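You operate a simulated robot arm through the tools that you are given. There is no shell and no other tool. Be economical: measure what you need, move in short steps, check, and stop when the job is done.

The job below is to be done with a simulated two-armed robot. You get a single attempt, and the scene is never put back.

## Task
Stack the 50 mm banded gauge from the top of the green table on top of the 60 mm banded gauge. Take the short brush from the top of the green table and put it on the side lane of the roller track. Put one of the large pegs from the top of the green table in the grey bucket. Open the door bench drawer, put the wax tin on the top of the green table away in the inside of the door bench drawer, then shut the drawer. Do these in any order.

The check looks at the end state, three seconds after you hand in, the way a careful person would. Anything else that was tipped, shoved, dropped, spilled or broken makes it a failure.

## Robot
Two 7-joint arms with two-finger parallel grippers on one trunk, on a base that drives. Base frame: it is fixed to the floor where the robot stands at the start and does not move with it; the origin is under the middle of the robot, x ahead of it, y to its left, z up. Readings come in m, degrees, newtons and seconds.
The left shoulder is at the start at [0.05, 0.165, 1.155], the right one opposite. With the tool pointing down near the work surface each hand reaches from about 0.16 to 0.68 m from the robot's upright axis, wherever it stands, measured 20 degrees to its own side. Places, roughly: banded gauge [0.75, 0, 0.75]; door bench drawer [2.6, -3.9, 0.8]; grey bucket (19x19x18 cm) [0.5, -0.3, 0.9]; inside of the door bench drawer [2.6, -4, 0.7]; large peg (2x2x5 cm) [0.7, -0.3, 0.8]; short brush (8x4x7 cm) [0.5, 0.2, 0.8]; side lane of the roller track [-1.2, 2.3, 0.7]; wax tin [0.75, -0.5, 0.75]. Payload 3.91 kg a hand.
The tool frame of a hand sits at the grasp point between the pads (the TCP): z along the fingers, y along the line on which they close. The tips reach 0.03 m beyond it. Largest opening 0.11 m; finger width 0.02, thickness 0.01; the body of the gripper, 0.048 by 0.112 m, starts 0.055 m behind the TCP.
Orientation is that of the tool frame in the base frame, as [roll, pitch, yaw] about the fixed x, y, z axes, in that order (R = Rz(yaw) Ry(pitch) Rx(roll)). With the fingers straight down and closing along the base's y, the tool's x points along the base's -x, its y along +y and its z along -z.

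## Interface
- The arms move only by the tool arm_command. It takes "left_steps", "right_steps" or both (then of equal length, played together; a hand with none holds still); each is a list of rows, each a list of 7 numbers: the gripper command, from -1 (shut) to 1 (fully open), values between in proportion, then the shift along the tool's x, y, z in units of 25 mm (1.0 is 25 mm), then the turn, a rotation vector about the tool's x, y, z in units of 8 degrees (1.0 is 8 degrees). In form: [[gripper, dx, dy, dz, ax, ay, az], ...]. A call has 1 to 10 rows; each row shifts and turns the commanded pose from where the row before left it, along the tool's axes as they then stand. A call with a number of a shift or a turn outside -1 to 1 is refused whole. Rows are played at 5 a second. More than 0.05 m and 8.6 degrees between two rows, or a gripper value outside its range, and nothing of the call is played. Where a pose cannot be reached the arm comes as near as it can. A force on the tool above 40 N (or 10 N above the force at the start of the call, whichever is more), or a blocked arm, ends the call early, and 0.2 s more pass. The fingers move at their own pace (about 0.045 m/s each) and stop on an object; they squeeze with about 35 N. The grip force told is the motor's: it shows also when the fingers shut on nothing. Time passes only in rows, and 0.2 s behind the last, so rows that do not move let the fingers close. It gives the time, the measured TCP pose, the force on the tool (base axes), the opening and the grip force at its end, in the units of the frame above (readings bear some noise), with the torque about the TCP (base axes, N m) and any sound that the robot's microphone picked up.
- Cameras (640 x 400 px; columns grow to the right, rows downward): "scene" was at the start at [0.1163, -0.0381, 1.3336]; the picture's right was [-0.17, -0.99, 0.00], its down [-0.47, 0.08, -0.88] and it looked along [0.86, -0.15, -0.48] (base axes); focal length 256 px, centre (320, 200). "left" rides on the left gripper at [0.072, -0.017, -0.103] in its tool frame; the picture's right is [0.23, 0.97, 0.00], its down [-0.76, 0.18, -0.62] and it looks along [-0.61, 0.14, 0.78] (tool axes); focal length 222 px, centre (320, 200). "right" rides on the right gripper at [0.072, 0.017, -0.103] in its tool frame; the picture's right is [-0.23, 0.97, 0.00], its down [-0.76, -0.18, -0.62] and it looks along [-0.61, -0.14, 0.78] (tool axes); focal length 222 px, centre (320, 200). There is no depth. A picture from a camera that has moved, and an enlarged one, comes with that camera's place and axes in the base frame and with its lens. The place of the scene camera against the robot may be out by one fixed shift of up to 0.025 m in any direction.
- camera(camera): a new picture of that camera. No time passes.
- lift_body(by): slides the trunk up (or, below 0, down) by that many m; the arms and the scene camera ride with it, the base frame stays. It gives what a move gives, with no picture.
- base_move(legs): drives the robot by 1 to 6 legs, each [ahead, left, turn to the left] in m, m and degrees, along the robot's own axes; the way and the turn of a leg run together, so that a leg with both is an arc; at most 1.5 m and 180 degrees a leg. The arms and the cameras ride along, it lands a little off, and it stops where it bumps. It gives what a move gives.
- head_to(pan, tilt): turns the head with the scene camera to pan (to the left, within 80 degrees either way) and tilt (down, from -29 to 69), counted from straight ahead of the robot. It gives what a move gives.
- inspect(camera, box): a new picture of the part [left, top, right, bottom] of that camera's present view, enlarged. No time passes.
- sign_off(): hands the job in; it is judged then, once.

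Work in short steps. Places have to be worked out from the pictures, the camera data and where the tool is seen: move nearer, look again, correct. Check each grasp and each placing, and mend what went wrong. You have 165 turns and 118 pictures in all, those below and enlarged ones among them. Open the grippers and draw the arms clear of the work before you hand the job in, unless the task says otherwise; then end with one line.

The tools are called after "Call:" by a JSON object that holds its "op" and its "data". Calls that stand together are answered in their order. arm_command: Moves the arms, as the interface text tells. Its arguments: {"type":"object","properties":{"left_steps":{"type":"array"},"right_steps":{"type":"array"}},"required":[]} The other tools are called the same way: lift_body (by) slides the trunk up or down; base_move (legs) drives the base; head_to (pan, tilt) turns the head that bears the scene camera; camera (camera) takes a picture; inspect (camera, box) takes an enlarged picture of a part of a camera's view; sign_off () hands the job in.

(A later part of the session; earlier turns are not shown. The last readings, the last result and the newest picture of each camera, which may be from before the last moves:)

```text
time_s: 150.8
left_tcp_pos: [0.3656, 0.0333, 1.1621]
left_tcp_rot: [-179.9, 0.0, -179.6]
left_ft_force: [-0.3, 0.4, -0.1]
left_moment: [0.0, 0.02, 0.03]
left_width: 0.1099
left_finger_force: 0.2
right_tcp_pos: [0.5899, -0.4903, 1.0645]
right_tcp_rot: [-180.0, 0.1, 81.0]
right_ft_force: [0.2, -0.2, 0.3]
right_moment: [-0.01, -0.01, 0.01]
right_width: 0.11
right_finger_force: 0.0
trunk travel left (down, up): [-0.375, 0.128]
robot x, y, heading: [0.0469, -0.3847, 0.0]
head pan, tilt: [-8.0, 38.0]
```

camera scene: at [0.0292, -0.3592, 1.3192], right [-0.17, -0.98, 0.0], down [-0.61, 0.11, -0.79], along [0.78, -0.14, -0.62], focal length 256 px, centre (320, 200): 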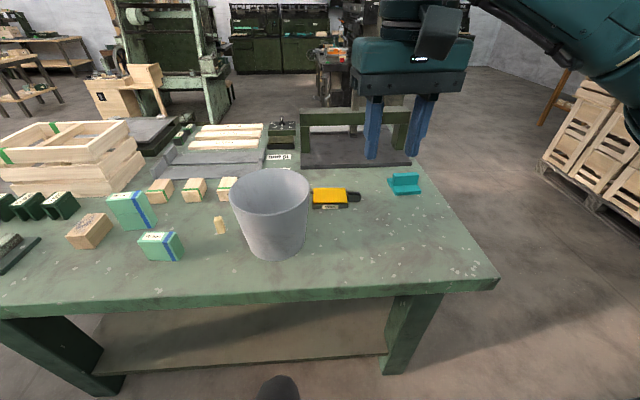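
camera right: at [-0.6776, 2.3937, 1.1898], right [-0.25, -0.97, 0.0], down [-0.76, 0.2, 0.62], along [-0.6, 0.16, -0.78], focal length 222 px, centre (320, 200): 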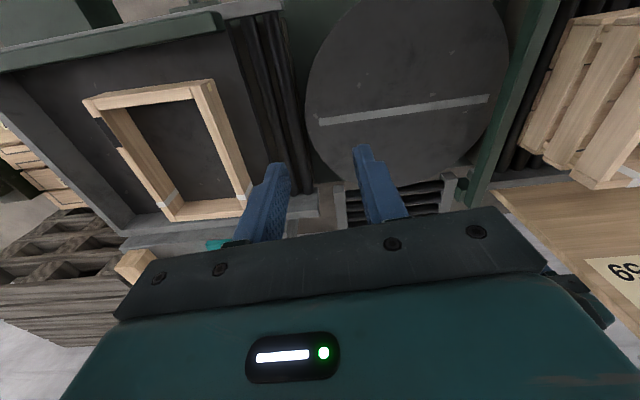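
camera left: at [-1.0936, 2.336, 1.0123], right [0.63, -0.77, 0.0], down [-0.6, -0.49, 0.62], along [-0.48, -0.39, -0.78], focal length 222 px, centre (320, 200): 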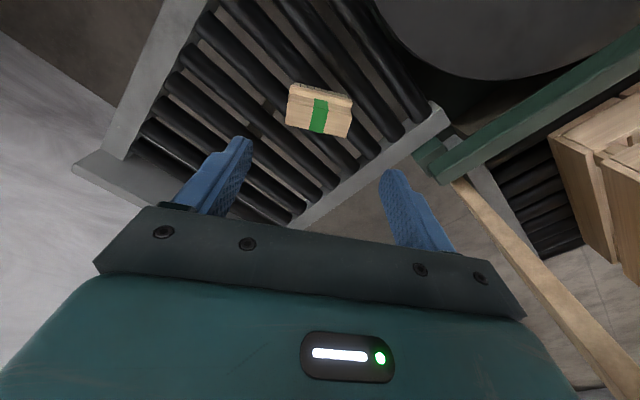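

Yaw 81° reached. Move over the tin and down to z≈0.94.

Call:
{"op": "arm_command", "data": {"right_steps": [[1, 0.148, 0.68, 1, 0, 0, 0], [1, 0.148, 0.68, 1, 0, 0, 0], [1, 0.148, 0.68, 1, 0, 0, 0], [1, 0.148, 0.68, 1, 0, 0, 0], [1, 0.148, 0.68, 1, 0, 0, 0]]}}

Call:
{"op": "camera", "data": {"camera": "right"}}

Call:
{"op": "inspect", "data": {"camera": "scene", "box": [240, 130, 440, 280]}}

```text
time_s: 152.0
left_tcp_pos: [0.3641, 0.0336, 1.1627]
left_tcp_rot: [-180.0, 0.1, -179.6]
left_ft_force: [0.7, -0.2, 0.0]
left_moment: [-0.04, -0.01, -0.01]
left_width: 0.1098
left_finger_force: 0.0
right_tcp_pos: [0.6779, -0.4829, 0.9371]
right_tcp_rot: [-180.0, 0.1, 81.2]
right_ft_force: [-0.1, -0.3, -0.7]
right_moment: [0.01, 0.02, 0.03]
right_width: 0.11
right_finger_force: 0.1
trunk travel left (down, up): [-0.375, 0.128]
robot x, y, heading: [0.0473, -0.3835, 0.1]
head pan, tilt: [-8.0, 38.0]
```

```text
35 pictures are left
camera right: at [0.7052, -0.414, 1.0388], right [0.93, -0.37, 0.0], down [-0.29, -0.72, 0.63], along [-0.23, -0.58, -0.78], focal length 222 px, centre (320, 200)
```

right: 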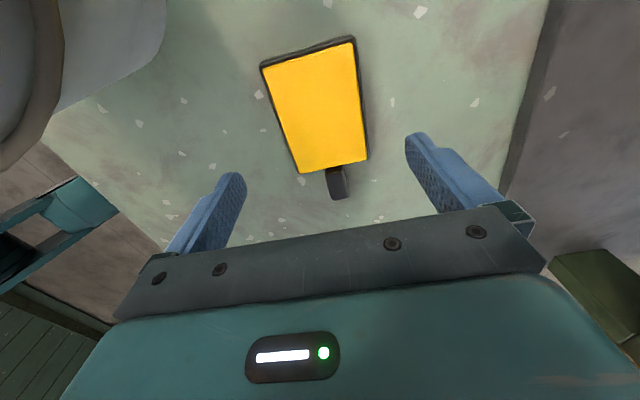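

```text
2.67 times, centred on (340, 205) of scene
camera zoom: at [0.1591, -0.4171, 1.3192], right [-0.14, -0.99, 0.0], down [-0.61, 0.08, -0.79], along [0.78, -0.11, -0.62], focal length 683 px, centre (267, 187)
```

zoom: 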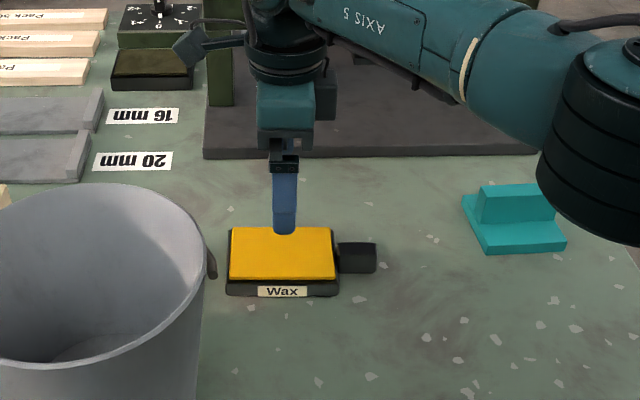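

Tin centre ≈(0.680, -0.483), aligned. Descend to tips ≈6 mm above the table and close.

Call:
{"op": "arm_command", "data": {"right_steps": [[1, 0, 0.08, 1, 0, 0, 0], [1, 0, 0, 1, 0, 0, 0], [1, 0, 0, 1, 0, 0, 0], [1, 0, 0, 0.9, 0, 0, 0], [1, 0, 0, 0.3, 0, 0, 0], [-1, 0, 0, 0, 0, 0, 0], [-1, 0, 0, 0, 0, 0, 0], [-1, 0, 0, 0, 0, 0, 0], [-1, 0, 0, 0, 0, 0, 0]]}}

Call:
{"op": "inspect", "data": {"camera": "scene", "box": [240, 130, 440, 280]}}

```text
time_s: 154.0
left_tcp_pos: [0.3643, 0.0322, 1.1619]
left_tcp_rot: [-179.9, 0.1, -179.7]
left_ft_force: [0.7, -0.5, 0.3]
left_moment: [0.01, 0.04, 0.0]
left_width: 0.11
left_finger_force: 0.0
right_tcp_pos: [0.6777, -0.4845, 0.8357]
right_tcp_rot: [-179.8, 0.1, 81.2]
right_ft_force: [0.8, 0.5, 0.0]
right_moment: [-0.1, -0.01, -0.02]
right_width: 0.0857
right_finger_force: 34.5
trunk travel left (down, up): [-0.375, 0.128]
robot x, y, heading: [0.0459, -0.381, -0.1]
head pan, tilt: [-8.0, 38.0]
```

```text
2.67 times, centred on (340, 205) of scene
camera zoom: at [0.1589, -0.4176, 1.3191], right [-0.14, -0.99, 0.0], down [-0.61, 0.08, -0.79], along [0.78, -0.11, -0.62], focal length 683 px, centre (267, 187)
```

zoom: 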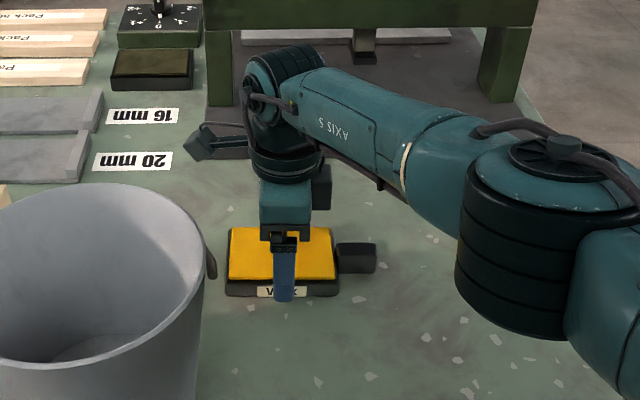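

Gripped at 0.0857 m. Lift 0.25 m straight up and check the tin and teal block.

Call:
{"op": "arm_command", "data": {"right_steps": [[-1, 0, 0, -1, 0, 0, 0], [-1, 0, 0, -1, 0, 0, 0], [-1, 0, 0, -1, 0, 0, 0], [-1, 0, 0, -1, 0, 0, 0], [-1, 0, 0, -1, 0, 0, 0], [-1, 0, 0, -1, 0, 0, 0], [-1, 0, 0, -1, 0, 0, 0], [-1, 0, 0, -1, 0, 0, 0], [-1, 0, 0, -1, 0, 0, 0], [-1, 0, 0, 0, 0, 0, 0]]}}

Call:
{"op": "camera", "data": {"camera": "scene"}}

```text
time_s: 156.2
left_tcp_pos: [0.3662, 0.0324, 1.1621]
left_tcp_rot: [180.0, 0.1, -179.7]
left_ft_force: [-0.2, -0.1, 0.0]
left_moment: [0.01, 0.01, -0.03]
left_width: 0.1101
left_finger_force: 0.1
right_tcp_pos: [0.6794, -0.4856, 1.0596]
right_tcp_rot: [-180.0, 0.0, 81.3]
right_ft_force: [0.4, -0.5, -2.9]
right_moment: [0.02, 0.0, -0.04]
right_width: 0.0857
right_finger_force: 35.3
trunk travel left (down, up): [-0.375, 0.128]
robot x, y, heading: [0.0454, -0.3798, 0.2]
head pan, tilt: [-8.0, 38.0]
```

```text
32 pictures are left
camera scene: at [0.1592, -0.4177, 1.3191], right [-0.14, -0.99, 0.0], down [-0.61, 0.08, -0.79], along [0.78, -0.11, -0.62], focal length 256 px, centre (320, 200)
```

scene: 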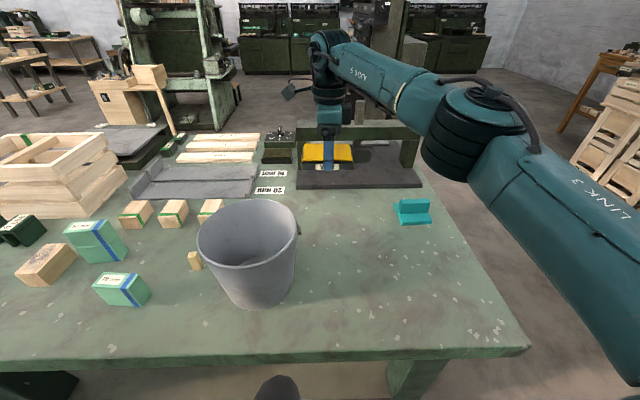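

Held level; table undisturbed. Draw the right hand in, back off, strafe right past the table end and look toward the door bench.

Call:
{"op": "arm_command", "data": {"right_steps": [[-1, -0.15, -0.95, -0.3, 0, 0, 0], [-1, -0.15, -0.95, -0.3, 0, 0, 0], [-1, -0.15, -0.95, -0.3, 0, 0, 0], [-1, -0.15, -0.95, -0.3, 0, 0, 0], [-1, -0.15, -0.95, -0.3, 0, 0, 0], [-1, -0.15, -0.95, -0.3, 0, 0, 0], [-1, -0.15, -0.95, -0.3, 0, 0, 0], [-1, -0.15, -0.95, -0.3, 0, 0, 0]]}}

Call:
{"op": "base_move", "data": {"legs": [[-0.1, 0, 0], [0, -1.3, 0]]}}

Call:
{"op": "head_to", "data": {"pan": -35, "tilt": 18}}

Call:
{"op": "camera", "data": {"camera": "scene"}}

```text
time_s: 158.0
left_tcp_pos: [0.364, 0.0326, 1.1617]
left_tcp_rot: [-179.9, 0.0, -179.6]
left_ft_force: [-0.1, -0.2, 0.0]
left_moment: [0.0, 0.02, 0.02]
left_width: 0.11
left_finger_force: 0.0
right_tcp_pos: [0.486, -0.4865, 1.1183]
right_tcp_rot: [180.0, 0.1, 81.3]
right_ft_force: [-0.1, 0.2, -3.0]
right_moment: [-0.01, -0.03, 0.0]
right_width: 0.0856
right_finger_force: 35.2
trunk travel left (down, up): [-0.375, 0.128]
robot x, y, heading: [0.0468, -0.3857, 0.2]
head pan, tilt: [-8.0, 38.0]
```

```text
time_s: 165.3
left_tcp_pos: [0.268, -1.2825, 1.1634]
left_tcp_rot: [-180.0, 0.1, 180.0]
left_ft_force: [0.3, -0.1, 0.1]
left_moment: [-0.06, -0.02, -0.01]
left_width: 0.1098
left_finger_force: 0.1
right_tcp_pos: [0.384, -1.8027, 1.1191]
right_tcp_rot: [-179.8, 0.0, 80.8]
right_ft_force: [-0.4, 1.2, -2.8]
right_moment: [0.01, -0.02, 0.0]
right_width: 0.0855
right_finger_force: 34.7
trunk travel left (down, up): [-0.375, 0.128]
robot x, y, heading: [-0.057, -1.6967, -0.2]
head pan, tilt: [-8.0, 38.0]
```

```text
time_s: 166.2
left_tcp_pos: [0.2671, -1.282, 1.1615]
left_tcp_rot: [-180.0, 0.0, -179.9]
left_ft_force: [-0.6, -0.8, 0.5]
left_moment: [0.02, -0.04, -0.04]
left_width: 0.1102
left_finger_force: 0.0
right_tcp_pos: [0.385, -1.8033, 1.1182]
right_tcp_rot: [-179.8, 0.2, 80.8]
right_ft_force: [0.1, -0.5, -3.0]
right_moment: [0.03, -0.03, -0.02]
right_width: 0.0857
right_finger_force: 34.9
trunk travel left (down, up): [-0.375, 0.128]
robot x, y, heading: [-0.0541, -1.6958, -0.6]
head pan, tilt: [-35.0, 18.0]
```

```text
31 pictures are left
camera scene: at [0.0489, -1.7728, 1.3508], right [-0.58, -0.82, 0.0], down [-0.25, 0.18, -0.95], along [0.78, -0.55, -0.31], focal length 256 px, centre (320, 200)
```

scene: 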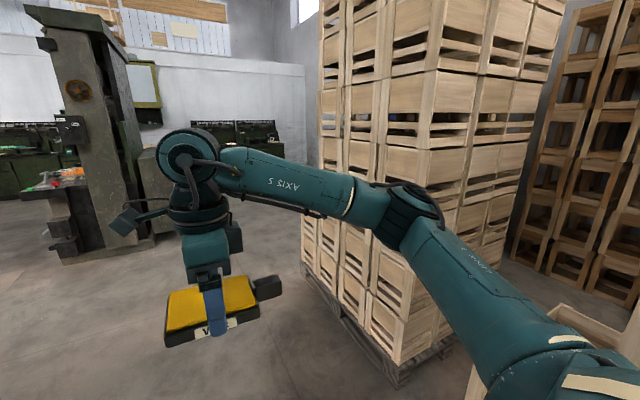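

A pallet stack occupies x 0.6–1.75, y<-2.7. I'll drive along y≈-1.72 to x≈2.2, then turn right to face the door bench.

Call:
{"op": "base_move", "data": {"legs": [[1.5, 0, 0], [0.75, 0, 0], [0, 0, -90]]}}

Call:
{"op": "head_to", "data": {"pan": 0, "tilt": 20}}

Call:
{"op": "camera", "data": {"camera": "scene"}}

```text
time_s: 181.3
left_tcp_pos: [2.6519, -2.0041, 1.162]
left_tcp_rot: [-180.0, 0.0, 90.7]
left_ft_force: [0.2, -0.5, -0.4]
left_moment: [-0.01, 0.02, 0.02]
left_width: 0.11
left_finger_force: 0.1
right_tcp_pos: [2.1342, -2.1268, 1.1192]
right_tcp_rot: [-180.0, 0.2, -8.6]
right_ft_force: [0.1, -0.4, -3.4]
right_moment: [0.01, -0.04, 0.01]
right_width: 0.0853
right_finger_force: 35.4
trunk travel left (down, up): [-0.375, 0.128]
robot x, y, heading: [2.2335, -1.6829, -89.7]
head pan, tilt: [-35.0, 18.0]
```

```text
time_s: 182.3
left_tcp_pos: [2.6524, -2.0029, 1.1612]
left_tcp_rot: [180.0, 0.0, 90.7]
left_ft_force: [-0.1, -0.3, -0.7]
left_moment: [0.02, -0.02, 0.0]
left_width: 0.1102
left_finger_force: 0.0
right_tcp_pos: [2.1333, -2.1266, 1.119]
right_tcp_rot: [-180.0, 0.2, -8.5]
right_ft_force: [-0.5, 0.0, -2.5]
right_moment: [0.02, -0.03, -0.01]
right_width: 0.0856
right_finger_force: 35.2
trunk travel left (down, up): [-0.375, 0.128]
robot x, y, heading: [2.233, -1.684, -89.6]
head pan, tilt: [0.0, 20.0]
```

```text
30 pictures are left
camera scene: at [2.2328, -1.8316, 1.3476], right [-1.0, -0.01, 0.0], down [0.0, 0.34, -0.94], along [0.0, -0.94, -0.34], focal length 256 px, centre (320, 200)
```

scene: 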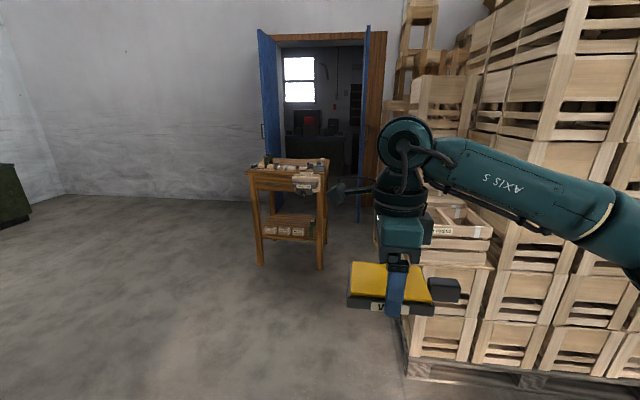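

The door bench is ahead, spanning x≈2.23–2.75, front at y≈-3.8. Drive closer and inspect the drawer.

Call:
{"op": "base_move", "data": {"legs": [[1.2, 0.15, 0]]}}

Call:
{"op": "head_to", "data": {"pan": 5, "tilt": 32}}

Call:
{"op": "camera", "data": {"camera": "scene"}}

```text
time_s: 188.3
left_tcp_pos: [2.7873, -3.1846, 1.1632]
left_tcp_rot: [-179.9, 0.0, 89.2]
left_ft_force: [-1.0, 0.4, 0.0]
left_moment: [0.01, -0.01, 0.0]
left_width: 0.1101
left_finger_force: 0.0
right_tcp_pos: [2.266, -3.2937, 1.119]
right_tcp_rot: [-179.9, 0.1, -10.1]
right_ft_force: [-1.0, 0.1, -2.2]
right_moment: [0.0, 0.0, -0.05]
right_width: 0.0856
right_finger_force: 34.8
trunk travel left (down, up): [-0.375, 0.128]
robot x, y, heading: [2.3739, -2.8567, -91.0]
head pan, tilt: [0.0, 20.0]
```

```text
time_s: 189.1
left_tcp_pos: [2.7858, -3.1838, 1.1625]
left_tcp_rot: [-180.0, -0.1, 89.3]
left_ft_force: [0.0, 0.1, -0.1]
left_moment: [0.02, 0.01, 0.0]
left_width: 0.1102
left_finger_force: 0.1
right_tcp_pos: [2.2653, -3.294, 1.1179]
right_tcp_rot: [-179.9, 0.2, -10.1]
right_ft_force: [-0.1, -0.5, -2.3]
right_moment: [0.01, 0.01, 0.0]
right_width: 0.0855
right_finger_force: 35.3
trunk travel left (down, up): [-0.375, 0.128]
robot x, y, heading: [2.3782, -2.857, -91.0]
head pan, tilt: [5.0, 32.0]
```

```text
29 pictures are left
camera scene: at [2.3798, -2.9982, 1.3284], right [-1.0, -0.07, 0.0], down [-0.04, 0.53, -0.85], along [0.06, -0.85, -0.53], focal length 256 px, centre (320, 200)
```

scene: 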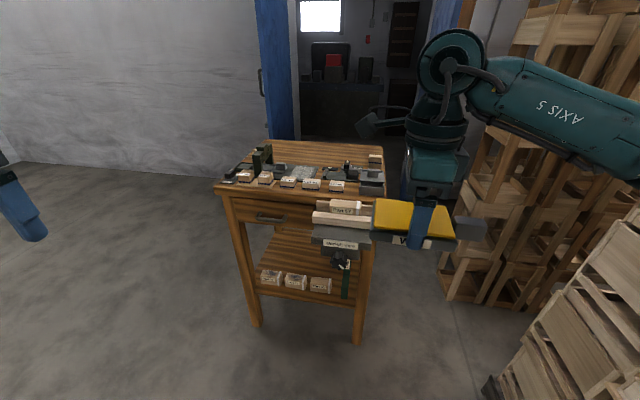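

Call:
{"op": "inspect", "data": {"camera": "scene", "box": [210, 140, 400, 290]}}

```text
2.67 times, centred on (305, 215) of scene
camera zoom: at [2.3798, -2.9982, 1.3284], right [-1.0, -0.07, 0.0], down [-0.04, 0.53, -0.85], along [0.06, -0.85, -0.53], focal length 683 px, centre (360, 160)
```

zoom: 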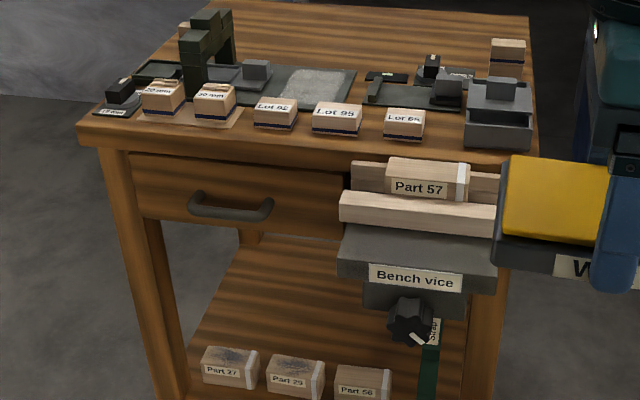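

The drawer (left half of the bench) has a bow handle at about (2.607, -3.74, 0.778); a vice juts out on the right. I'll position the base, stretch the left hand forward and start pitching it to point at the handle.

Call:
{"op": "base_move", "data": {"legs": [[0.15, 0.07, 1]]}}

Call:
{"op": "arm_command", "data": {"left_steps": [[0, -1, 0, 0, 0, 0, 0], [0, -1, 0, 0, 0, 0, 0], [0, -1, 0, 0, 0, 0, 0], [0, -1, -0.5, 0.5, 0, 0, 0], [0, -1, -0.5, 1, 0, 0, 0], [0, -1, -0.5, 1, 0, 0, 0], [0, 0, -0.5, 1, 0, 0, 0], [0, 0, 0, 1, 0, 0, 0]]}}

Call:
{"op": "arm_command", "data": {"left_steps": [[0, 0, 0, 0, 0, -1, 0], [0, 0, 0, 0, 0, -1, 0], [0, 0, 0, 0, 0, -1, 0], [0, 0, 0, 0, 0, -1, 0], [0, 0, 0, 0, 0, -1, 0], [0, 0, 0, 0, 0, -1, 0], [0, 0, 0, 0, 0, -1, 0], [0, 0, 0, 0, 0, -1, 0], [0, 0, 0, 0, 0, -1, 0], [0, 0, 0, 0, 0, -1, 0]]}}

```text
time_s: 190.5
left_tcp_pos: [2.8617, -3.3265, 1.1616]
left_tcp_rot: [180.0, 0.0, 90.4]
left_ft_force: [0.4, -0.2, 0.2]
left_moment: [0.03, -0.02, 0.0]
left_width: 0.1102
left_finger_force: 0.1
right_tcp_pos: [2.3424, -3.4459, 1.1179]
right_tcp_rot: [-179.8, 0.0, -8.8]
right_ft_force: [0.7, -0.3, -3.0]
right_moment: [-0.02, 0.02, -0.03]
right_width: 0.0856
right_finger_force: 34.8
trunk travel left (down, up): [-0.375, 0.128]
robot x, y, heading: [2.4416, -3.0033, -90.0]
head pan, tilt: [5.0, 32.0]
```

```text
time_s: 192.3
left_tcp_pos: [2.8114, -3.4766, 1.0505]
left_tcp_rot: [179.9, 0.1, 90.4]
left_ft_force: [0.8, 0.1, -0.2]
left_moment: [-0.03, -0.01, 0.03]
left_width: 0.0548
left_finger_force: 0.0
right_tcp_pos: [2.3425, -3.4458, 1.1187]
right_tcp_rot: [-180.0, 0.1, -8.8]
right_ft_force: [0.0, -0.2, -2.9]
right_moment: [0.04, 0.01, -0.06]
right_width: 0.0856
right_finger_force: 35.4
trunk travel left (down, up): [-0.375, 0.128]
robot x, y, heading: [2.4441, -3.0078, -90.2]
head pan, tilt: [5.0, 32.0]
```

```text
time_s: 194.5
left_tcp_pos: [2.8173, -3.4744, 1.0513]
left_tcp_rot: [178.1, 68.7, 89.2]
left_ft_force: [-0.2, -1.0, 0.3]
left_moment: [0.01, 0.0, 0.02]
left_width: 0.0549
left_finger_force: 0.0
left hand out of reach, approached as far as the arm can: row 9, 10
right_tcp_pos: [2.3428, -3.4452, 1.1176]
right_tcp_rot: [-179.9, 0.2, -8.9]
right_ft_force: [-0.5, 0.0, -3.4]
right_moment: [0.0, -0.02, -0.02]
right_width: 0.0856
right_finger_force: 35.2
trunk travel left (down, up): [-0.375, 0.128]
robot x, y, heading: [2.4456, -3.006, -90.1]
head pan, tilt: [5.0, 32.0]
```

Pitched 69° already; now roll about the finger axis by 90° to close vertically.

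Call:
{"op": "arm_command", "data": {"left_steps": [[0, 0, 0, 0, 0, 0, -1], [0, 0, 0, 0, 0, 0, -1], [0, 0, 0, 0, 0, 0, -1], [0, 0, 0, 0, 0, 0, -1], [0, 0, 0, 0, 0, 0, -1], [0, 0, 0, 0, 0, 0, -1], [0, 0, 0, 0, 0, 0, -1], [0, 0, 0, 0, 0, 0, -1], [0, 0, 0, 0, 0, 0, -1], [0, 0, 0, 0, 0, 0, -1]]}}

Call:
{"op": "arm_command", "data": {"left_steps": [[0, 0, 0, 0, 0, 0, -1], [0, 0, 0, 0, 0, 0, -0.3]]}}

```text
time_s: 196.7
left_tcp_pos: [2.8188, -3.4743, 1.0508]
left_tcp_rot: [-111.7, 9.8, 177.3]
left_ft_force: [-0.6, 0.6, 0.0]
left_moment: [0.0, -0.01, 0.06]
left_width: 0.0549
left_finger_force: 0.1
right_tcp_pos: [2.3431, -3.4459, 1.119]
right_tcp_rot: [180.0, 0.1, -9.0]
right_ft_force: [1.0, -0.1, -3.6]
right_moment: [0.0, -0.01, -0.01]
right_width: 0.0855
right_finger_force: 35.3
trunk travel left (down, up): [-0.375, 0.128]
robot x, y, heading: [2.4461, -3.0077, -90.0]
head pan, tilt: [5.0, 32.0]
```

```text
time_s: 197.3
left_tcp_pos: [2.819, -3.474, 1.0524]
left_tcp_rot: [-111.3, 0.2, -178.7]
left_ft_force: [0.5, -0.5, 0.2]
left_moment: [-0.01, 0.02, 0.02]
left_width: 0.0547
left_finger_force: 0.1
right_tcp_pos: [2.3427, -3.445, 1.119]
right_tcp_rot: [179.9, 0.1, -8.8]
right_ft_force: [0.0, -0.1, -2.3]
right_moment: [0.03, -0.02, 0.0]
right_width: 0.0855
right_finger_force: 35.4
trunk travel left (down, up): [-0.375, 0.128]
robot x, y, heading: [2.4446, -3.0089, -89.7]
head pan, tilt: [5.0, 32.0]
```

Hand now points forward (21° down) with fingers closing vertically. Move to a spot in front of the handle at (2.607, -3.62, 0.85) and look.

Call:
{"op": "arm_command", "data": {"left_steps": [[0, 0.94, 0.59, 0.93, 0, 0, 0], [0, 0.94, 0.59, 0.93, 0, 0, 0], [0, 0.94, 0.59, 0.93, 0, 0, 0], [0, 0.94, 0.59, 0.93, 0, 0, 0], [0, 0.94, 0.59, 0.93, 0, 0, 0], [0, 0.94, 0.59, 0.93, 0, 0, 0], [0, 0.94, 0.59, 0.93, 0, 0, 0], [0, 0.94, 0.59, 0.93, 0, 0, 0], [0, 0.94, 0.59, 0.93, 0, 0, 0]]}}

Call:
{"op": "inspect", "data": {"camera": "scene", "box": [200, 130, 440, 310]}}

Call:
{"op": "camera", "data": {"camera": "left"}}

```text
time_s: 199.3
left_tcp_pos: [2.7649, -3.5142, 1.0003]
left_tcp_rot: [-111.2, 0.4, -178.8]
left_ft_force: [-0.5, 0.7, -0.5]
left_moment: [0.03, 0.03, 0.02]
left_width: 0.0551
left_finger_force: 0.0
left hand out of reach, approached as far as the arm can: row 1, 2, 3, 4, 5, 6, 7, 8, 9
right_tcp_pos: [2.3431, -3.4459, 1.119]
right_tcp_rot: [180.0, 0.1, -8.9]
right_ft_force: [-0.6, -0.6, -4.8]
right_moment: [-0.02, -0.03, -0.03]
right_width: 0.0854
right_finger_force: 34.3
trunk travel left (down, up): [-0.375, 0.128]
robot x, y, heading: [2.4467, -3.0053, -90.1]
head pan, tilt: [5.0, 32.0]
```

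```text
2.22 times, centred on (320, 220) of scene
camera zoom: at [2.4501, -3.1483, 1.3284], right [-1.0, -0.09, 0.0], down [-0.05, 0.53, -0.85], along [0.07, -0.84, -0.53], focal length 569 px, centre (320, 156)
```

zoom: 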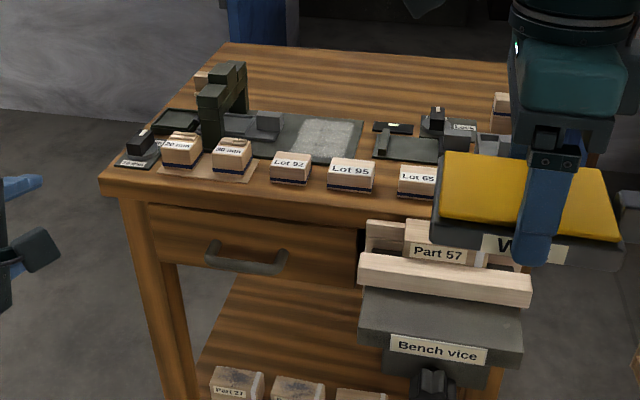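

```text
26 pictures are left
camera left: at [2.6906, -3.4246, 1.0532], right [-0.23, 0.35, -0.91], down [0.75, 0.66, 0.07], along [0.62, -0.66, -0.41], focal length 222 px, centre (320, 200)
```

left: 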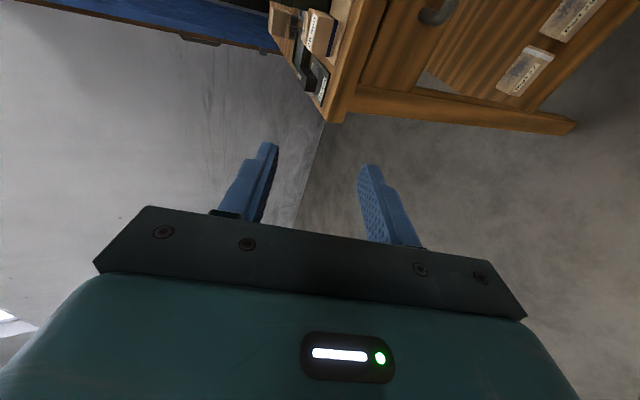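

That pose ran into joint limits. Test which directions are free: first forward along the fingers.

Call:
{"op": "arm_command", "data": {"left_steps": [[0, 0, 0, 0.8, 0, 0, 0], [0, 0, 0, 0.8, 0, 0, 0], [0, 0, 0, 0.8, 0, 0, 0], [0, 0, 0, 0.8, 0, 0, 0]]}}

Call:
{"op": "arm_command", "data": {"left_steps": [[0, 0, 0.8, 0, 0, 0, 0], [0, 0, 0.8, 0, 0, 0, 0], [0, 0, 0.8, 0, 0, 0, 0]]}}

Call:
{"op": "arm_command", "data": {"left_steps": [[0, 0.8, 0, 0, 0, 0, 0], [0, 0.8, 0, 0, 0, 0, 0], [0, 0.8, 0, 0, 0, 0, 0]]}}

```text
time_s: 200.3
left_tcp_pos: [2.7643, -3.5527, 0.9716]
left_tcp_rot: [-110.8, 0.4, -179.1]
left_ft_force: [-0.2, 0.2, -0.6]
left_moment: [-0.01, -0.03, 0.02]
left_width: 0.055
left_finger_force: 0.1
left hand out of reach, approached as far as the arm can: row 2, 3, 4
right_tcp_pos: [2.3401, -3.4462, 1.1187]
right_tcp_rot: [-179.9, -0.1, -8.9]
right_ft_force: [0.3, 0.7, -3.1]
right_moment: [0.02, 0.0, 0.03]
right_width: 0.0854
right_finger_force: 34.8
trunk travel left (down, up): [-0.375, 0.128]
robot x, y, heading: [2.4429, -3.0088, -90.0]
head pan, tilt: [5.0, 32.0]
```

```text
time_s: 201.1
left_tcp_pos: [2.7675, -3.5299, 0.916]
left_tcp_rot: [-111.3, 0.3, -178.8]
left_ft_force: [-0.1, 0.4, -0.3]
left_moment: [0.02, 0.03, 0.0]
left_width: 0.055
left_finger_force: 0.0
right_tcp_pos: [2.3406, -3.4463, 1.1184]
right_tcp_rot: [180.0, 0.1, -8.8]
right_ft_force: [0.2, -1.0, -3.0]
right_moment: [0.04, -0.01, -0.01]
right_width: 0.0853
right_finger_force: 35.3
trunk travel left (down, up): [-0.375, 0.128]
robot x, y, heading: [2.4453, -3.0104, -90.2]
head pan, tilt: [5.0, 32.0]
```

```text
time_s: 201.7
left_tcp_pos: [2.8341, -3.5224, 0.9456]
left_tcp_rot: [-109.6, 15.1, -174.7]
left_ft_force: [-0.1, -0.8, 0.1]
left_moment: [0.03, -0.02, 0.0]
left_width: 0.0551
left_finger_force: 0.0
left hand out of reach, approached as far as the arm can: row 1, 2
right_tcp_pos: [2.3413, -3.4468, 1.119]
right_tcp_rot: [-179.9, 0.1, -9.0]
right_ft_force: [-1.5, -0.7, -3.0]
right_moment: [0.03, -0.04, 0.0]
right_width: 0.0854
right_finger_force: 35.3
trunk travel left (down, up): [-0.375, 0.128]
robot x, y, heading: [2.4448, -3.0076, -89.8]
head pan, tilt: [5.0, 32.0]
stopped in row 2 (left hand): the arm was blocked; the commanded pose is now the measured one
```

The wrist roll is at its limit. A handle grip doesn't need a full 90° roll; ease the roll back to ≈60° and retry toward the handle.

Call:
{"op": "arm_command", "data": {"left_steps": [[0, 0, 0, 0, 0, 0, 1], [0, 0, 0, 0, 0, 0, 1], [0, 0, 0, 0, 0, 0, 0.5]]}}

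```text
time_s: 202.5
left_tcp_pos: [2.8349, -3.5216, 0.9467]
left_tcp_rot: [-113.0, 33.7, 177.1]
left_ft_force: [0.3, 0.0, -0.5]
left_moment: [0.0, 0.0, -0.01]
left_width: 0.0553
left_finger_force: 0.1
right_tcp_pos: [2.3422, -3.4461, 1.1189]
right_tcp_rot: [-179.9, 0.2, -9.0]
right_ft_force: [0.3, -0.6, -3.0]
right_moment: [-0.01, 0.0, 0.01]
right_width: 0.0856
right_finger_force: 35.3
trunk travel left (down, up): [-0.375, 0.128]
robot x, y, heading: [2.4451, -3.0107, -90.0]
head pan, tilt: [5.0, 32.0]
```

Now move toward (2.607, -3.62, 0.85) with this orientation.

Call:
{"op": "arm_command", "data": {"left_steps": [[0, 0.96, -0.33, 0.335, 0, 0, 0], [0, 0.96, -0.33, 0.335, 0, 0, 0], [0, 0.96, -0.33, 0.335, 0, 0, 0], [0, 0.96, -0.33, 0.335, 0, 0, 0], [0, 0.96, -0.33, 0.335, 0, 0, 0], [0, 0.96, -0.33, 0.335, 0, 0, 0], [0, 0.96, -0.33, 0.335, 0, 0, 0], [0, 0.96, -0.33, 0.335, 0, 0, 0], [0, 0.96, -0.33, 0.335, 0, 0, 0], [0, 0.96, -0.33, 0.335, 0, 0, 0]]}}

```text
time_s: 203.2
left_tcp_pos: [2.8893, -3.5106, 0.9582]
left_tcp_rot: [-113.1, 45.2, -179.0]
left_ft_force: [-0.7, -0.2, -1.5]
left_moment: [-0.02, -0.01, 0.0]
left_width: 0.0551
left_finger_force: 0.1
left hand out of reach, approached as far as the arm can: row 1, 2, 3
right_tcp_pos: [2.3412, -3.4462, 1.1186]
right_tcp_rot: [-179.9, 0.1, -8.9]
right_ft_force: [0.4, -0.1, -2.6]
right_moment: [-0.01, -0.01, 0.0]
right_width: 0.0858
right_finger_force: 34.8
trunk travel left (down, up): [-0.375, 0.128]
robot x, y, heading: [2.4426, -3.0061, -89.9]
head pan, tilt: [5.0, 32.0]
stopped in row 3 (left hand): the arm was blocked; the commanded pose is now the measured one
```

That posture is jammed. Let me look closely at the handle to weigh a simpler way (hooking it from above).

Call:
{"op": "inspect", "data": {"camera": "scene", "box": [255, 200, 345, 260]}}

```text
6.67 times, centred on (300, 230) of scene
camera zoom: at [2.4502, -3.1483, 1.3284], right [-1.0, -0.09, 0.0], down [-0.05, 0.53, -0.85], along [0.08, -0.84, -0.53], focal length 1708 px, centre (453, 0)
```

zoom: 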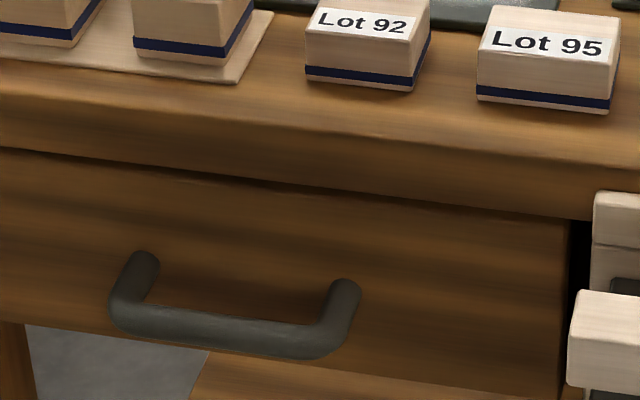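

The handle bar is ≈10 cm long, 1.4 cm thick, ≈3.5 cm off the face. I'll unroll the hand, re-centre it in front of the shoulder, then roll only as far as it will go there.

Call:
{"op": "arm_command", "data": {"left_steps": [[0, 0, 0, 0, 0, 0, 1], [0, 0, 0, 0, 0, 0, 1], [0, 0, 0, 0, 0, 0, 1], [0, 0, 0, 0, 0, 0, 1], [0, 0, 0, 0, 0, 0, 1], [0, 0, 0, 0, 0, 0, 0.6]]}}

```text
time_s: 204.6
left_tcp_pos: [2.8891, -3.5077, 0.9555]
left_tcp_rot: [-132.0, 65.5, 157.4]
left_ft_force: [0.5, 0.0, 0.7]
left_moment: [-0.02, 0.0, -0.01]
left_width: 0.0548
left_finger_force: 0.0
left hand out of reach, approached as far as the arm can: row 2, 4, 6
right_tcp_pos: [2.3408, -3.446, 1.1183]
right_tcp_rot: [-180.0, 0.0, -8.9]
right_ft_force: [0.5, 0.4, -3.1]
right_moment: [0.01, -0.01, 0.05]
right_width: 0.0856
right_finger_force: 35.2
trunk travel left (down, up): [-0.375, 0.128]
robot x, y, heading: [2.4471, -3.0069, -89.9]
head pan, tilt: [5.0, 32.0]
```

Slide sideways toward x≈2.62 in this nearly unrolled attitude.

Call:
{"op": "arm_command", "data": {"left_steps": [[0, 0.39, -1, -0.15, 0, 0, 0], [0, 0.39, -1, -0.15, 0, 0, 0], [0, 0.39, -1, -0.15, 0, 0, 0], [0, 0.39, -1, -0.15, 0, 0, 0], [0, 0.39, -1, -0.15, 0, 0, 0], [0, 0.39, -1, -0.15, 0, 0, 0], [0, 0.39, -1, -0.15, 0, 0, 0], [0, 0.39, -1, -0.15, 0, 0, 0], [0, 0.39, -1, -0.15, 0, 0, 0], [0, 0.39, -1, -0.15, 0, 0, 0]]}}

```text
time_s: 206.8
left_tcp_pos: [2.8892, -3.5096, 0.9566]
left_tcp_rot: [-132.0, 65.5, 157.4]
left_ft_force: [-0.3, -0.8, 0.2]
left_moment: [0.0, 0.02, -0.01]
left_width: 0.0548
left_finger_force: 0.1
left hand out of reach, approached as far as the arm can: row 1, 2, 3, 4, 5, 6, 7, 8, 9, 10
right_tcp_pos: [2.3417, -3.4474, 1.1178]
right_tcp_rot: [-180.0, 0.1, -8.9]
right_ft_force: [-0.6, -0.6, -4.0]
right_moment: [-0.02, -0.02, 0.03]
right_width: 0.0855
right_finger_force: 34.8
trunk travel left (down, up): [-0.375, 0.128]
robot x, y, heading: [2.4477, -3.0028, -90.0]
head pan, tilt: [5.0, 32.0]
```

Stuck; unwind by pitching the hand back to pointing down.

Call:
{"op": "arm_command", "data": {"left_steps": [[0, 0, 0, 0, 0, 1, 0], [0, 0, 0, 0, 0, 1, 0], [0, 0, 0, 0, 0, 1, 0], [0, 0, 0, 0, 0, 1, 0], [0, 0, 0, 0, 0, 1, 0], [0, 0, 0, 0, 0, 1, 0], [0, 0, 0, 0, 0, 1, 0], [0, 0, 0, 0, 0, 1, 0]]}}

```text
time_s: 208.6
left_tcp_pos: [2.8898, -3.5085, 0.9567]
left_tcp_rot: [-161.8, 8.4, 114.8]
left_ft_force: [-1.2, -0.2, 0.4]
left_moment: [-0.05, -0.02, 0.01]
left_width: 0.055
left_finger_force: 0.0
right_tcp_pos: [2.3418, -3.4456, 1.1167]
right_tcp_rot: [-180.0, 0.1, -8.9]
right_ft_force: [0.0, -0.3, -2.8]
right_moment: [0.01, -0.02, 0.02]
right_width: 0.0856
right_finger_force: 34.8
trunk travel left (down, up): [-0.375, 0.128]
robot x, y, heading: [2.4442, -3.0062, -89.7]
head pan, tilt: [5.0, 32.0]
```

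Set the hand straight down again, shift the base 9 cm right so the handle lies ahead-left of the left shoulder, and plan a 90° yaw with only a moderate forward tilt.

Call:
{"op": "arm_command", "data": {"left_steps": [[0, 0, 0, 0, -0.753, 0.357, 0], [0, 0, 0, 0, -0.753, 0.357, 0], [0, 0, 0, 0, -0.753, 0.357, 0], [0, 0, 0, -1, 0, 0, 0], [0, 0, 0, -1, 0, 0, 0], [0, 0, 0, -1, 0, 0, 0]]}}

Call:
{"op": "base_move", "data": {"legs": [[0, -0.09, 0]]}}

Call:
{"op": "arm_command", "data": {"left_steps": [[0, 0, 0, 0, 0, 0, -1], [0, 0, 0, 0, 0, 0, -1], [0, 0, 0, 0, 0, 0, -1], [0, 0, 0, 0, 0, 0, -1], [0, 0, 0, 0, 0, 0, -1], [0, 0, 0, 0, 0, 0, -1], [0, 0, 0, 0, 0, 0, -1], [0, 0, 0, 0, 0, 0, -1]]}}

```text
time_s: 210.0
left_tcp_pos: [2.8888, -3.5085, 1.0307]
left_tcp_rot: [179.9, 0.2, 113.5]
left_ft_force: [0.5, 0.6, -0.1]
left_moment: [0.02, 0.03, 0.0]
left_width: 0.0549
left_finger_force: 0.0
right_tcp_pos: [2.3419, -3.4466, 1.1187]
right_tcp_rot: [-179.9, 0.1, -8.9]
right_ft_force: [-0.4, -0.5, -2.5]
right_moment: [-0.01, -0.01, -0.03]
right_width: 0.0852
right_finger_force: 35.2
trunk travel left (down, up): [-0.375, 0.128]
robot x, y, heading: [2.4491, -3.0081, -89.8]
head pan, tilt: [5.0, 32.0]
```

```text
time_s: 211.1
left_tcp_pos: [2.7994, -3.5076, 1.031]
left_tcp_rot: [179.9, 0.1, 113.6]
left_ft_force: [-0.3, 0.1, 0.4]
left_moment: [-0.01, -0.01, 0.02]
left_width: 0.0549
left_finger_force: 0.1
right_tcp_pos: [2.2522, -3.446, 1.1175]
right_tcp_rot: [-180.0, 0.0, -8.9]
right_ft_force: [-0.2, -0.4, -2.8]
right_moment: [-0.03, -0.04, -0.02]
right_width: 0.0855
right_finger_force: 34.9
trunk travel left (down, up): [-0.375, 0.128]
robot x, y, heading: [2.3539, -3.0048, -90.0]
head pan, tilt: [5.0, 32.0]
```

```text
time_s: 212.9
left_tcp_pos: [2.7997, -3.5086, 1.0308]
left_tcp_rot: [-179.9, 0.1, 177.7]
left_ft_force: [0.1, 0.6, -0.7]
left_moment: [-0.03, 0.02, -0.03]
left_width: 0.0551
left_finger_force: 0.0
right_tcp_pos: [2.2527, -3.4472, 1.1183]
right_tcp_rot: [-179.9, 0.1, -8.8]
right_ft_force: [-0.7, 0.7, -2.4]
right_moment: [0.0, 0.0, 0.0]
right_width: 0.0855
right_finger_force: 35.0
trunk travel left (down, up): [-0.375, 0.128]
robot x, y, heading: [2.3555, -3.0069, -89.6]
head pan, tilt: [5.0, 32.0]
```

Yaw 178° reached. Move in front of the handle at (2.61, -3.60, 1.0).

Call:
{"op": "arm_command", "data": {"left_steps": [[-0.3, 0.93, -0.48, 0.15, 0, 0, 0], [-0.3, 0.93, -0.48, 0.15, 0, 0, 0], [-0.3, 0.93, -0.48, 0.15, 0, 0, 0], [-0.3, 0.93, -0.48, 0.15, 0, 0, 0], [-0.3, 0.93, -0.48, 0.15, 0, 0, 0], [-0.3, 0.93, -0.48, 0.15, 0, 0, 0], [-0.3, 0.93, -0.48, 0.15, 0, 0, 0], [-0.3, 0.93, -0.48, 0.15, 0, 0, 0]]}}

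Call:
{"op": "arm_command", "data": {"left_steps": [[-0.3, 0, 0, 0, 1, 0, 0], [-0.3, 0, 0, 0, 1, 0, 0], [-0.3, 0, 0, 0, 1, 0, 0], [-0.3, 0, 0, 0, 1, 0, 0], [-0.3, 0, 0, 0, 1, 0, 0], [-0.3, 0, 0, 0, 1, 0, 0]]}}

```text
time_s: 214.7
left_tcp_pos: [2.6096, -3.5988, 1.0002]
left_tcp_rot: [-179.8, 0.1, 177.7]
left_ft_force: [-0.1, 0.3, 0.7]
left_moment: [-0.01, -0.01, -0.02]
left_width: 0.0382
left_finger_force: 0.1
right_tcp_pos: [2.2516, -3.4467, 1.1185]
right_tcp_rot: [-179.8, 0.2, -9.0]
right_ft_force: [-0.4, 0.2, -4.0]
right_moment: [0.01, -0.01, 0.01]
right_width: 0.0853
right_finger_force: 34.8
trunk travel left (down, up): [-0.375, 0.128]
robot x, y, heading: [2.3551, -3.0095, -90.0]
head pan, tilt: [5.0, 32.0]
```

```text
time_s: 216.1
left_tcp_pos: [2.6104, -3.5977, 1.0013]
left_tcp_rot: [-131.7, 0.0, 177.6]
left_ft_force: [0.0, 0.3, 0.0]
left_moment: [-0.01, 0.01, 0.01]
left_width: 0.0384
left_finger_force: 0.0
right_tcp_pos: [2.2527, -3.4464, 1.1177]
right_tcp_rot: [-179.9, 0.1, -8.8]
right_ft_force: [-0.2, 0.9, -2.6]
right_moment: [-0.05, -0.02, -0.01]
right_width: 0.0856
right_finger_force: 35.0
trunk travel left (down, up): [-0.375, 0.128]
robot x, y, heading: [2.3566, -3.006, -90.1]
head pan, tilt: [5.0, 32.0]
```

Tilted 48° with closing plane vertical, exactly what I need. Look through the left wrist and scene cameras to fix the handle's place relative to the fingers.

Call:
{"op": "camera", "data": {"camera": "left"}}

Call:
{"op": "inspect", "data": {"camera": "scene", "box": [200, 140, 360, 260]}}

```text
24 pictures are left
camera left: at [2.5413, -3.5285, 1.0834], right [-0.2, 0.66, -0.73], down [0.79, 0.55, 0.28], along [0.59, -0.51, -0.63], focal length 222 px, centre (320, 200)
```

left: 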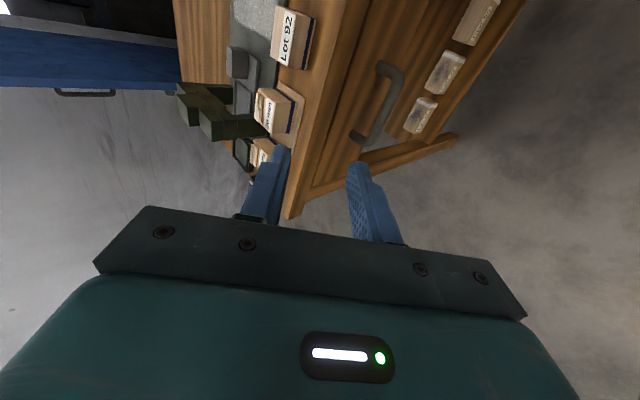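

```text
3.33 times, centred on (280, 200) of scene
camera zoom: at [2.3612, -3.1483, 1.3284], right [-1.0, -0.09, 0.0], down [-0.05, 0.53, -0.85], along [0.08, -0.84, -0.53], focal length 854 px, centre (453, 200)
```

zoom: 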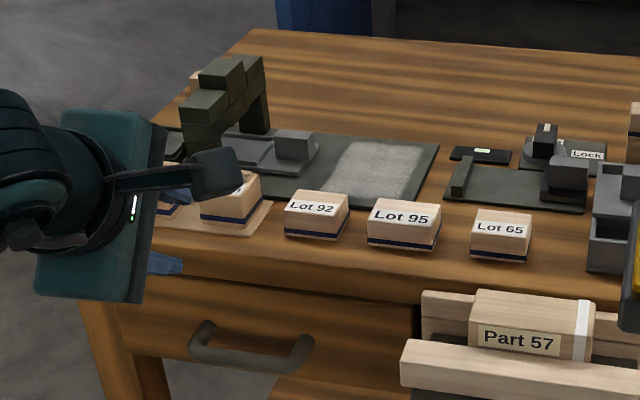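

Combining both views, the bar is about (2.591, -3.680, 0.806). Approach to ≈8 cm short of it along the finger direction and look again.

Call:
{"op": "arm_command", "data": {"left_steps": [[-0.3, 0.2, 0.92, 0.92, 0, 0, 0], [-0.3, 0.2, 0.92, 0.92, 0, 0, 0], [-0.3, 0.2, 0.92, 0.92, 0, 0, 0], [-0.3, 0.2, 0.92, 0.92, 0, 0, 0]]}}

Call:
{"op": "camera", "data": {"camera": "left"}}

Call:
{"op": "inspect", "data": {"camera": "scene", "box": [200, 180, 340, 270]}}

```text
time_s: 217.1
left_tcp_pos: [2.5883, -3.6042, 0.8713]
left_tcp_rot: [-131.8, 0.0, 177.6]
left_ft_force: [-0.1, 0.6, 0.5]
left_moment: [-0.02, 0.01, -0.01]
left_width: 0.0388
left_finger_force: 0.0
right_tcp_pos: [2.2518, -3.4471, 1.1179]
right_tcp_rot: [-180.0, 0.1, -9.0]
right_ft_force: [-0.5, -1.1, -3.4]
right_moment: [-0.03, -0.02, 0.01]
right_width: 0.0856
right_finger_force: 35.2
trunk travel left (down, up): [-0.375, 0.128]
robot x, y, heading: [2.3565, -3.0092, -90.1]
head pan, tilt: [5.0, 32.0]
```

```text
22 pictures are left
camera left: at [2.5195, -3.5354, 0.9531], right [-0.2, 0.66, -0.73], down [0.79, 0.55, 0.28], along [0.59, -0.51, -0.63], focal length 222 px, centre (320, 200)
```

left: 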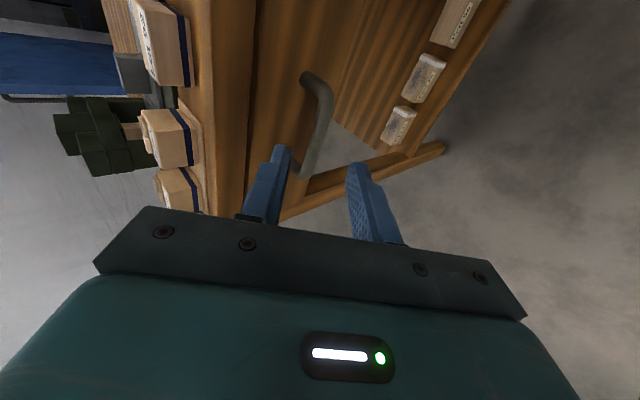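

```text
4.44 times, centred on (270, 225) of scene
camera zoom: at [2.361, -3.1486, 1.3284], right [-1.0, -0.09, 0.0], down [-0.05, 0.53, -0.85], along [0.08, -0.84, -0.53], focal length 1139 px, centre (542, 89)
```

zoom: 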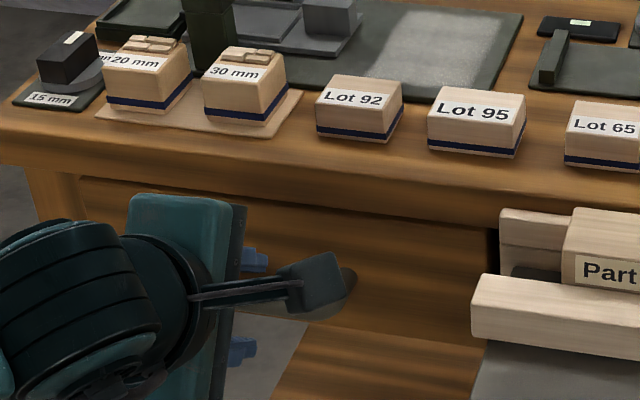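

The bar lies ≈11 cm along the fingers and ≈5 mm to the lower side. Correct that, advance 7 cm, and check.

Call:
{"op": "arm_command", "data": {"left_steps": [[-0.3, 0, 0.2, 0.7, 0, 0, 0], [-0.3, 0, 0, 0.7, 0, 0, 0], [-0.3, 0, 0, 0.7, 0, 0, 0], [-0.3, 0, 0, 0.7, 0, 0, 0]]}}

Call:
{"op": "camera", "data": {"camera": "left"}}

```text
time_s: 218.1
left_tcp_pos: [2.5871, -3.6524, 0.8193]
left_tcp_rot: [-131.9, 0.1, 177.5]
left_ft_force: [-0.2, -0.5, -0.1]
left_moment: [0.0, -0.02, -0.01]
left_width: 0.0385
left_finger_force: 0.0
right_tcp_pos: [2.2515, -3.4463, 1.1182]
right_tcp_rot: [-179.9, 0.1, -8.9]
right_ft_force: [0.5, -0.2, -2.6]
right_moment: [0.0, -0.02, 0.0]
right_width: 0.0855
right_finger_force: 35.5
trunk travel left (down, up): [-0.375, 0.128]
robot x, y, heading: [2.3568, -3.0071, -89.9]
head pan, tilt: [5.0, 32.0]
```

```text
20 pictures are left
camera left: at [2.5185, -3.5847, 0.9014], right [-0.2, 0.66, -0.73], down [0.79, 0.55, 0.28], along [0.59, -0.51, -0.63], focal length 222 px, centre (320, 200)
```

left: 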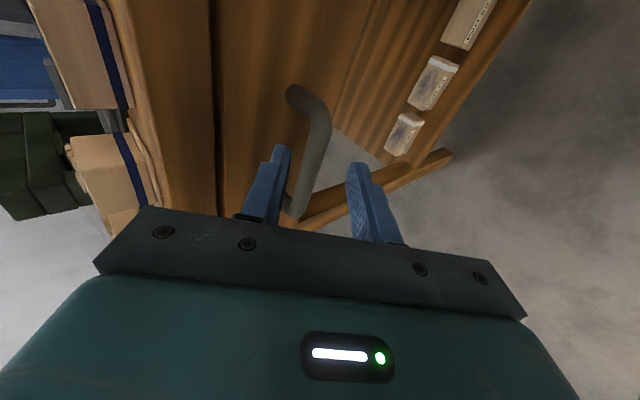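

Bar is now at the fingertips, ≈6 mm toward the upper finger. Shift, advance 11 mm and close on it.

Call:
{"op": "arm_command", "data": {"left_steps": [[-0.3, 0, -0.23, 0, 0, 0, 0], [-0.3, 0, 0, 0.25, 0, 0, 0], [-0.3, 0, 0, 0.2, 0, 0, 0], [-1, 0, 0, 0, 0, 0, 0], [-1, 0, 0, 0, 0, 0, 0], [-1, 0, 0, 0, 0, 0, 0]]}}

Call:
{"op": "camera", "data": {"camera": "left"}}

```text
time_s: 219.5
left_tcp_pos: [2.5871, -3.6646, 0.8159]
left_tcp_rot: [-131.9, 0.1, 177.5]
left_ft_force: [0.2, -1.2, 0.0]
left_moment: [0.03, 0.0, -0.03]
left_width: 0.0002
left_finger_force: 31.7
right_tcp_pos: [2.2525, -3.4472, 1.118]
right_tcp_rot: [-179.9, 0.1, -8.9]
right_ft_force: [0.0, -0.2, -2.7]
right_moment: [0.02, -0.06, 0.01]
right_width: 0.0856
right_finger_force: 35.0
trunk travel left (down, up): [-0.375, 0.128]
robot x, y, heading: [2.3504, -3.006, -90.1]
head pan, tilt: [5.0, 32.0]
```

```text
19 pictures are left
camera left: at [2.5184, -3.5966, 0.898], right [-0.2, 0.66, -0.73], down [0.79, 0.55, 0.28], along [0.59, -0.51, -0.63], focal length 222 px, centre (320, 200)
```

left: 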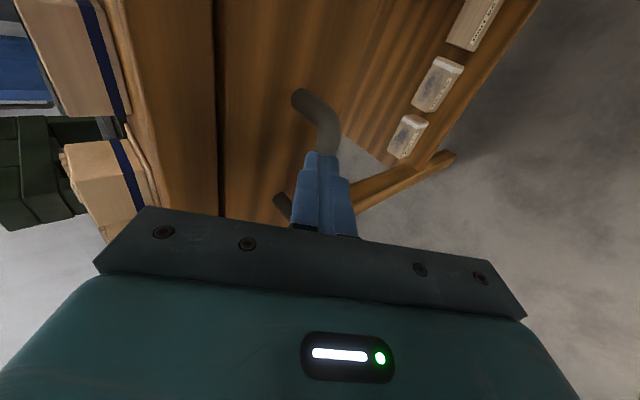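

The fingers closed short: re-triangulating with three wrist views gives the bar at (2.607, -3.721, 0.755), ≈8 cm further along. Open, correct sideways and advance 5 cm, then look.

Call:
{"op": "arm_command", "data": {"left_steps": [[-0.3, 0, 0, 0, 0, 0, 0], [-0.3, -0.9, 0.34, 0, 0, 0, 0], [-0.3, 0, 0, 0.6, 0, 0, 0], [-0.3, 0, 0, 0.6, 0, 0, 0], [-0.3, 0, 0, 0.6, 0, 0, 0]]}}

Call:
{"op": "camera", "data": {"camera": "left"}}

```text
time_s: 220.7
left_tcp_pos: [2.6083, -3.694, 0.7807]
left_tcp_rot: [-131.9, 0.2, 177.6]
left_ft_force: [0.5, -0.2, 0.5]
left_moment: [-0.02, 0.04, 0.0]
left_width: 0.0387
left_finger_force: 0.1
right_tcp_pos: [2.2525, -3.4458, 1.1178]
right_tcp_rot: [-179.9, 0.1, -8.9]
right_ft_force: [-0.4, -0.3, -3.3]
right_moment: [0.0, -0.03, -0.01]
right_width: 0.0852
right_finger_force: 34.9
trunk travel left (down, up): [-0.375, 0.128]
robot x, y, heading: [2.3529, -3.0079, -90.0]
head pan, tilt: [5.0, 32.0]
```

```text
18 pictures are left
camera left: at [2.539, -3.6246, 0.8622], right [-0.2, 0.66, -0.73], down [0.79, 0.55, 0.29], along [0.59, -0.51, -0.63], focal length 222 px, centre (320, 200)
```

left: 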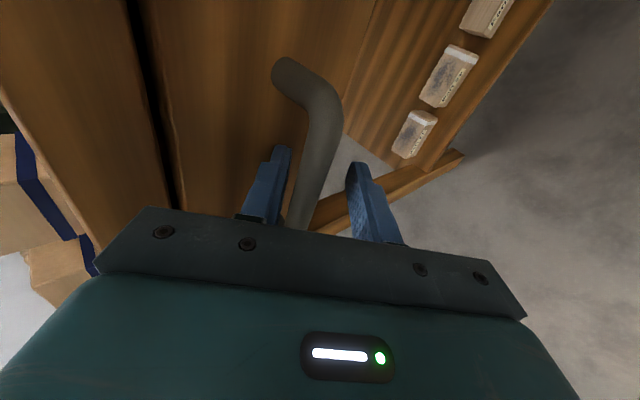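

The bar now runs midway between the fingertips. Advance 1.8 cm and close.

Call:
{"op": "arm_command", "data": {"left_steps": [[-0.3, 0, 0, 0.4, 0, 0, 0], [-0.3, 0, 0, 0.35, 0, 0, 0], [-1, 0, 0, 0, 0, 0, 0], [-1, 0, 0, 0, 0, 0, 0], [-1, 0, 0, 0, 0, 0, 0]]}}

```text
time_s: 221.1
left_tcp_pos: [2.6083, -3.6947, 0.7817]
left_tcp_rot: [-131.4, -0.1, 177.4]
left_ft_force: [0.3, 35.9, 19.4]
left_moment: [-0.79, 0.23, -0.36]
left_width: 0.034
left_finger_force: 0.1
right_tcp_pos: [2.2528, -3.4411, 1.1196]
right_tcp_rot: [179.7, 0.0, -8.9]
right_ft_force: [0.3, 0.5, -3.5]
right_moment: [0.0, 0.03, 0.03]
right_width: 0.0856
right_finger_force: 34.9
trunk travel left (down, up): [-0.375, 0.128]
robot x, y, heading: [2.354, -3.0056, -89.6]
head pan, tilt: [5.0, 32.0]
stopped in row 2 (left hand): the force on the tool passed its limit (the readings are from after the stop); the commanded pose is now the measured one
```

Contact stopped the advance. Look closely at what the fingertips touch.

Call:
{"op": "inspect", "data": {"camera": "left", "box": [230, 40, 420, 240]}}

```text
2.00 times, centred on (325, 140) of left
camera zoom: at [2.5393, -3.6259, 0.8628], right [-0.2, 0.65, -0.73], down [0.79, 0.55, 0.28], along [0.58, -0.52, -0.62], focal length 444 px, centre (310, 320)
```

zoom: 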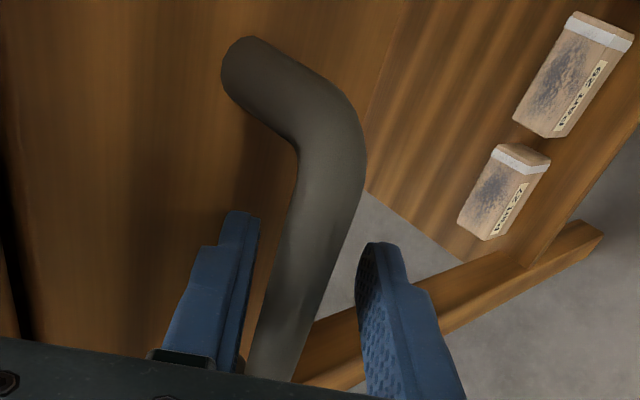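

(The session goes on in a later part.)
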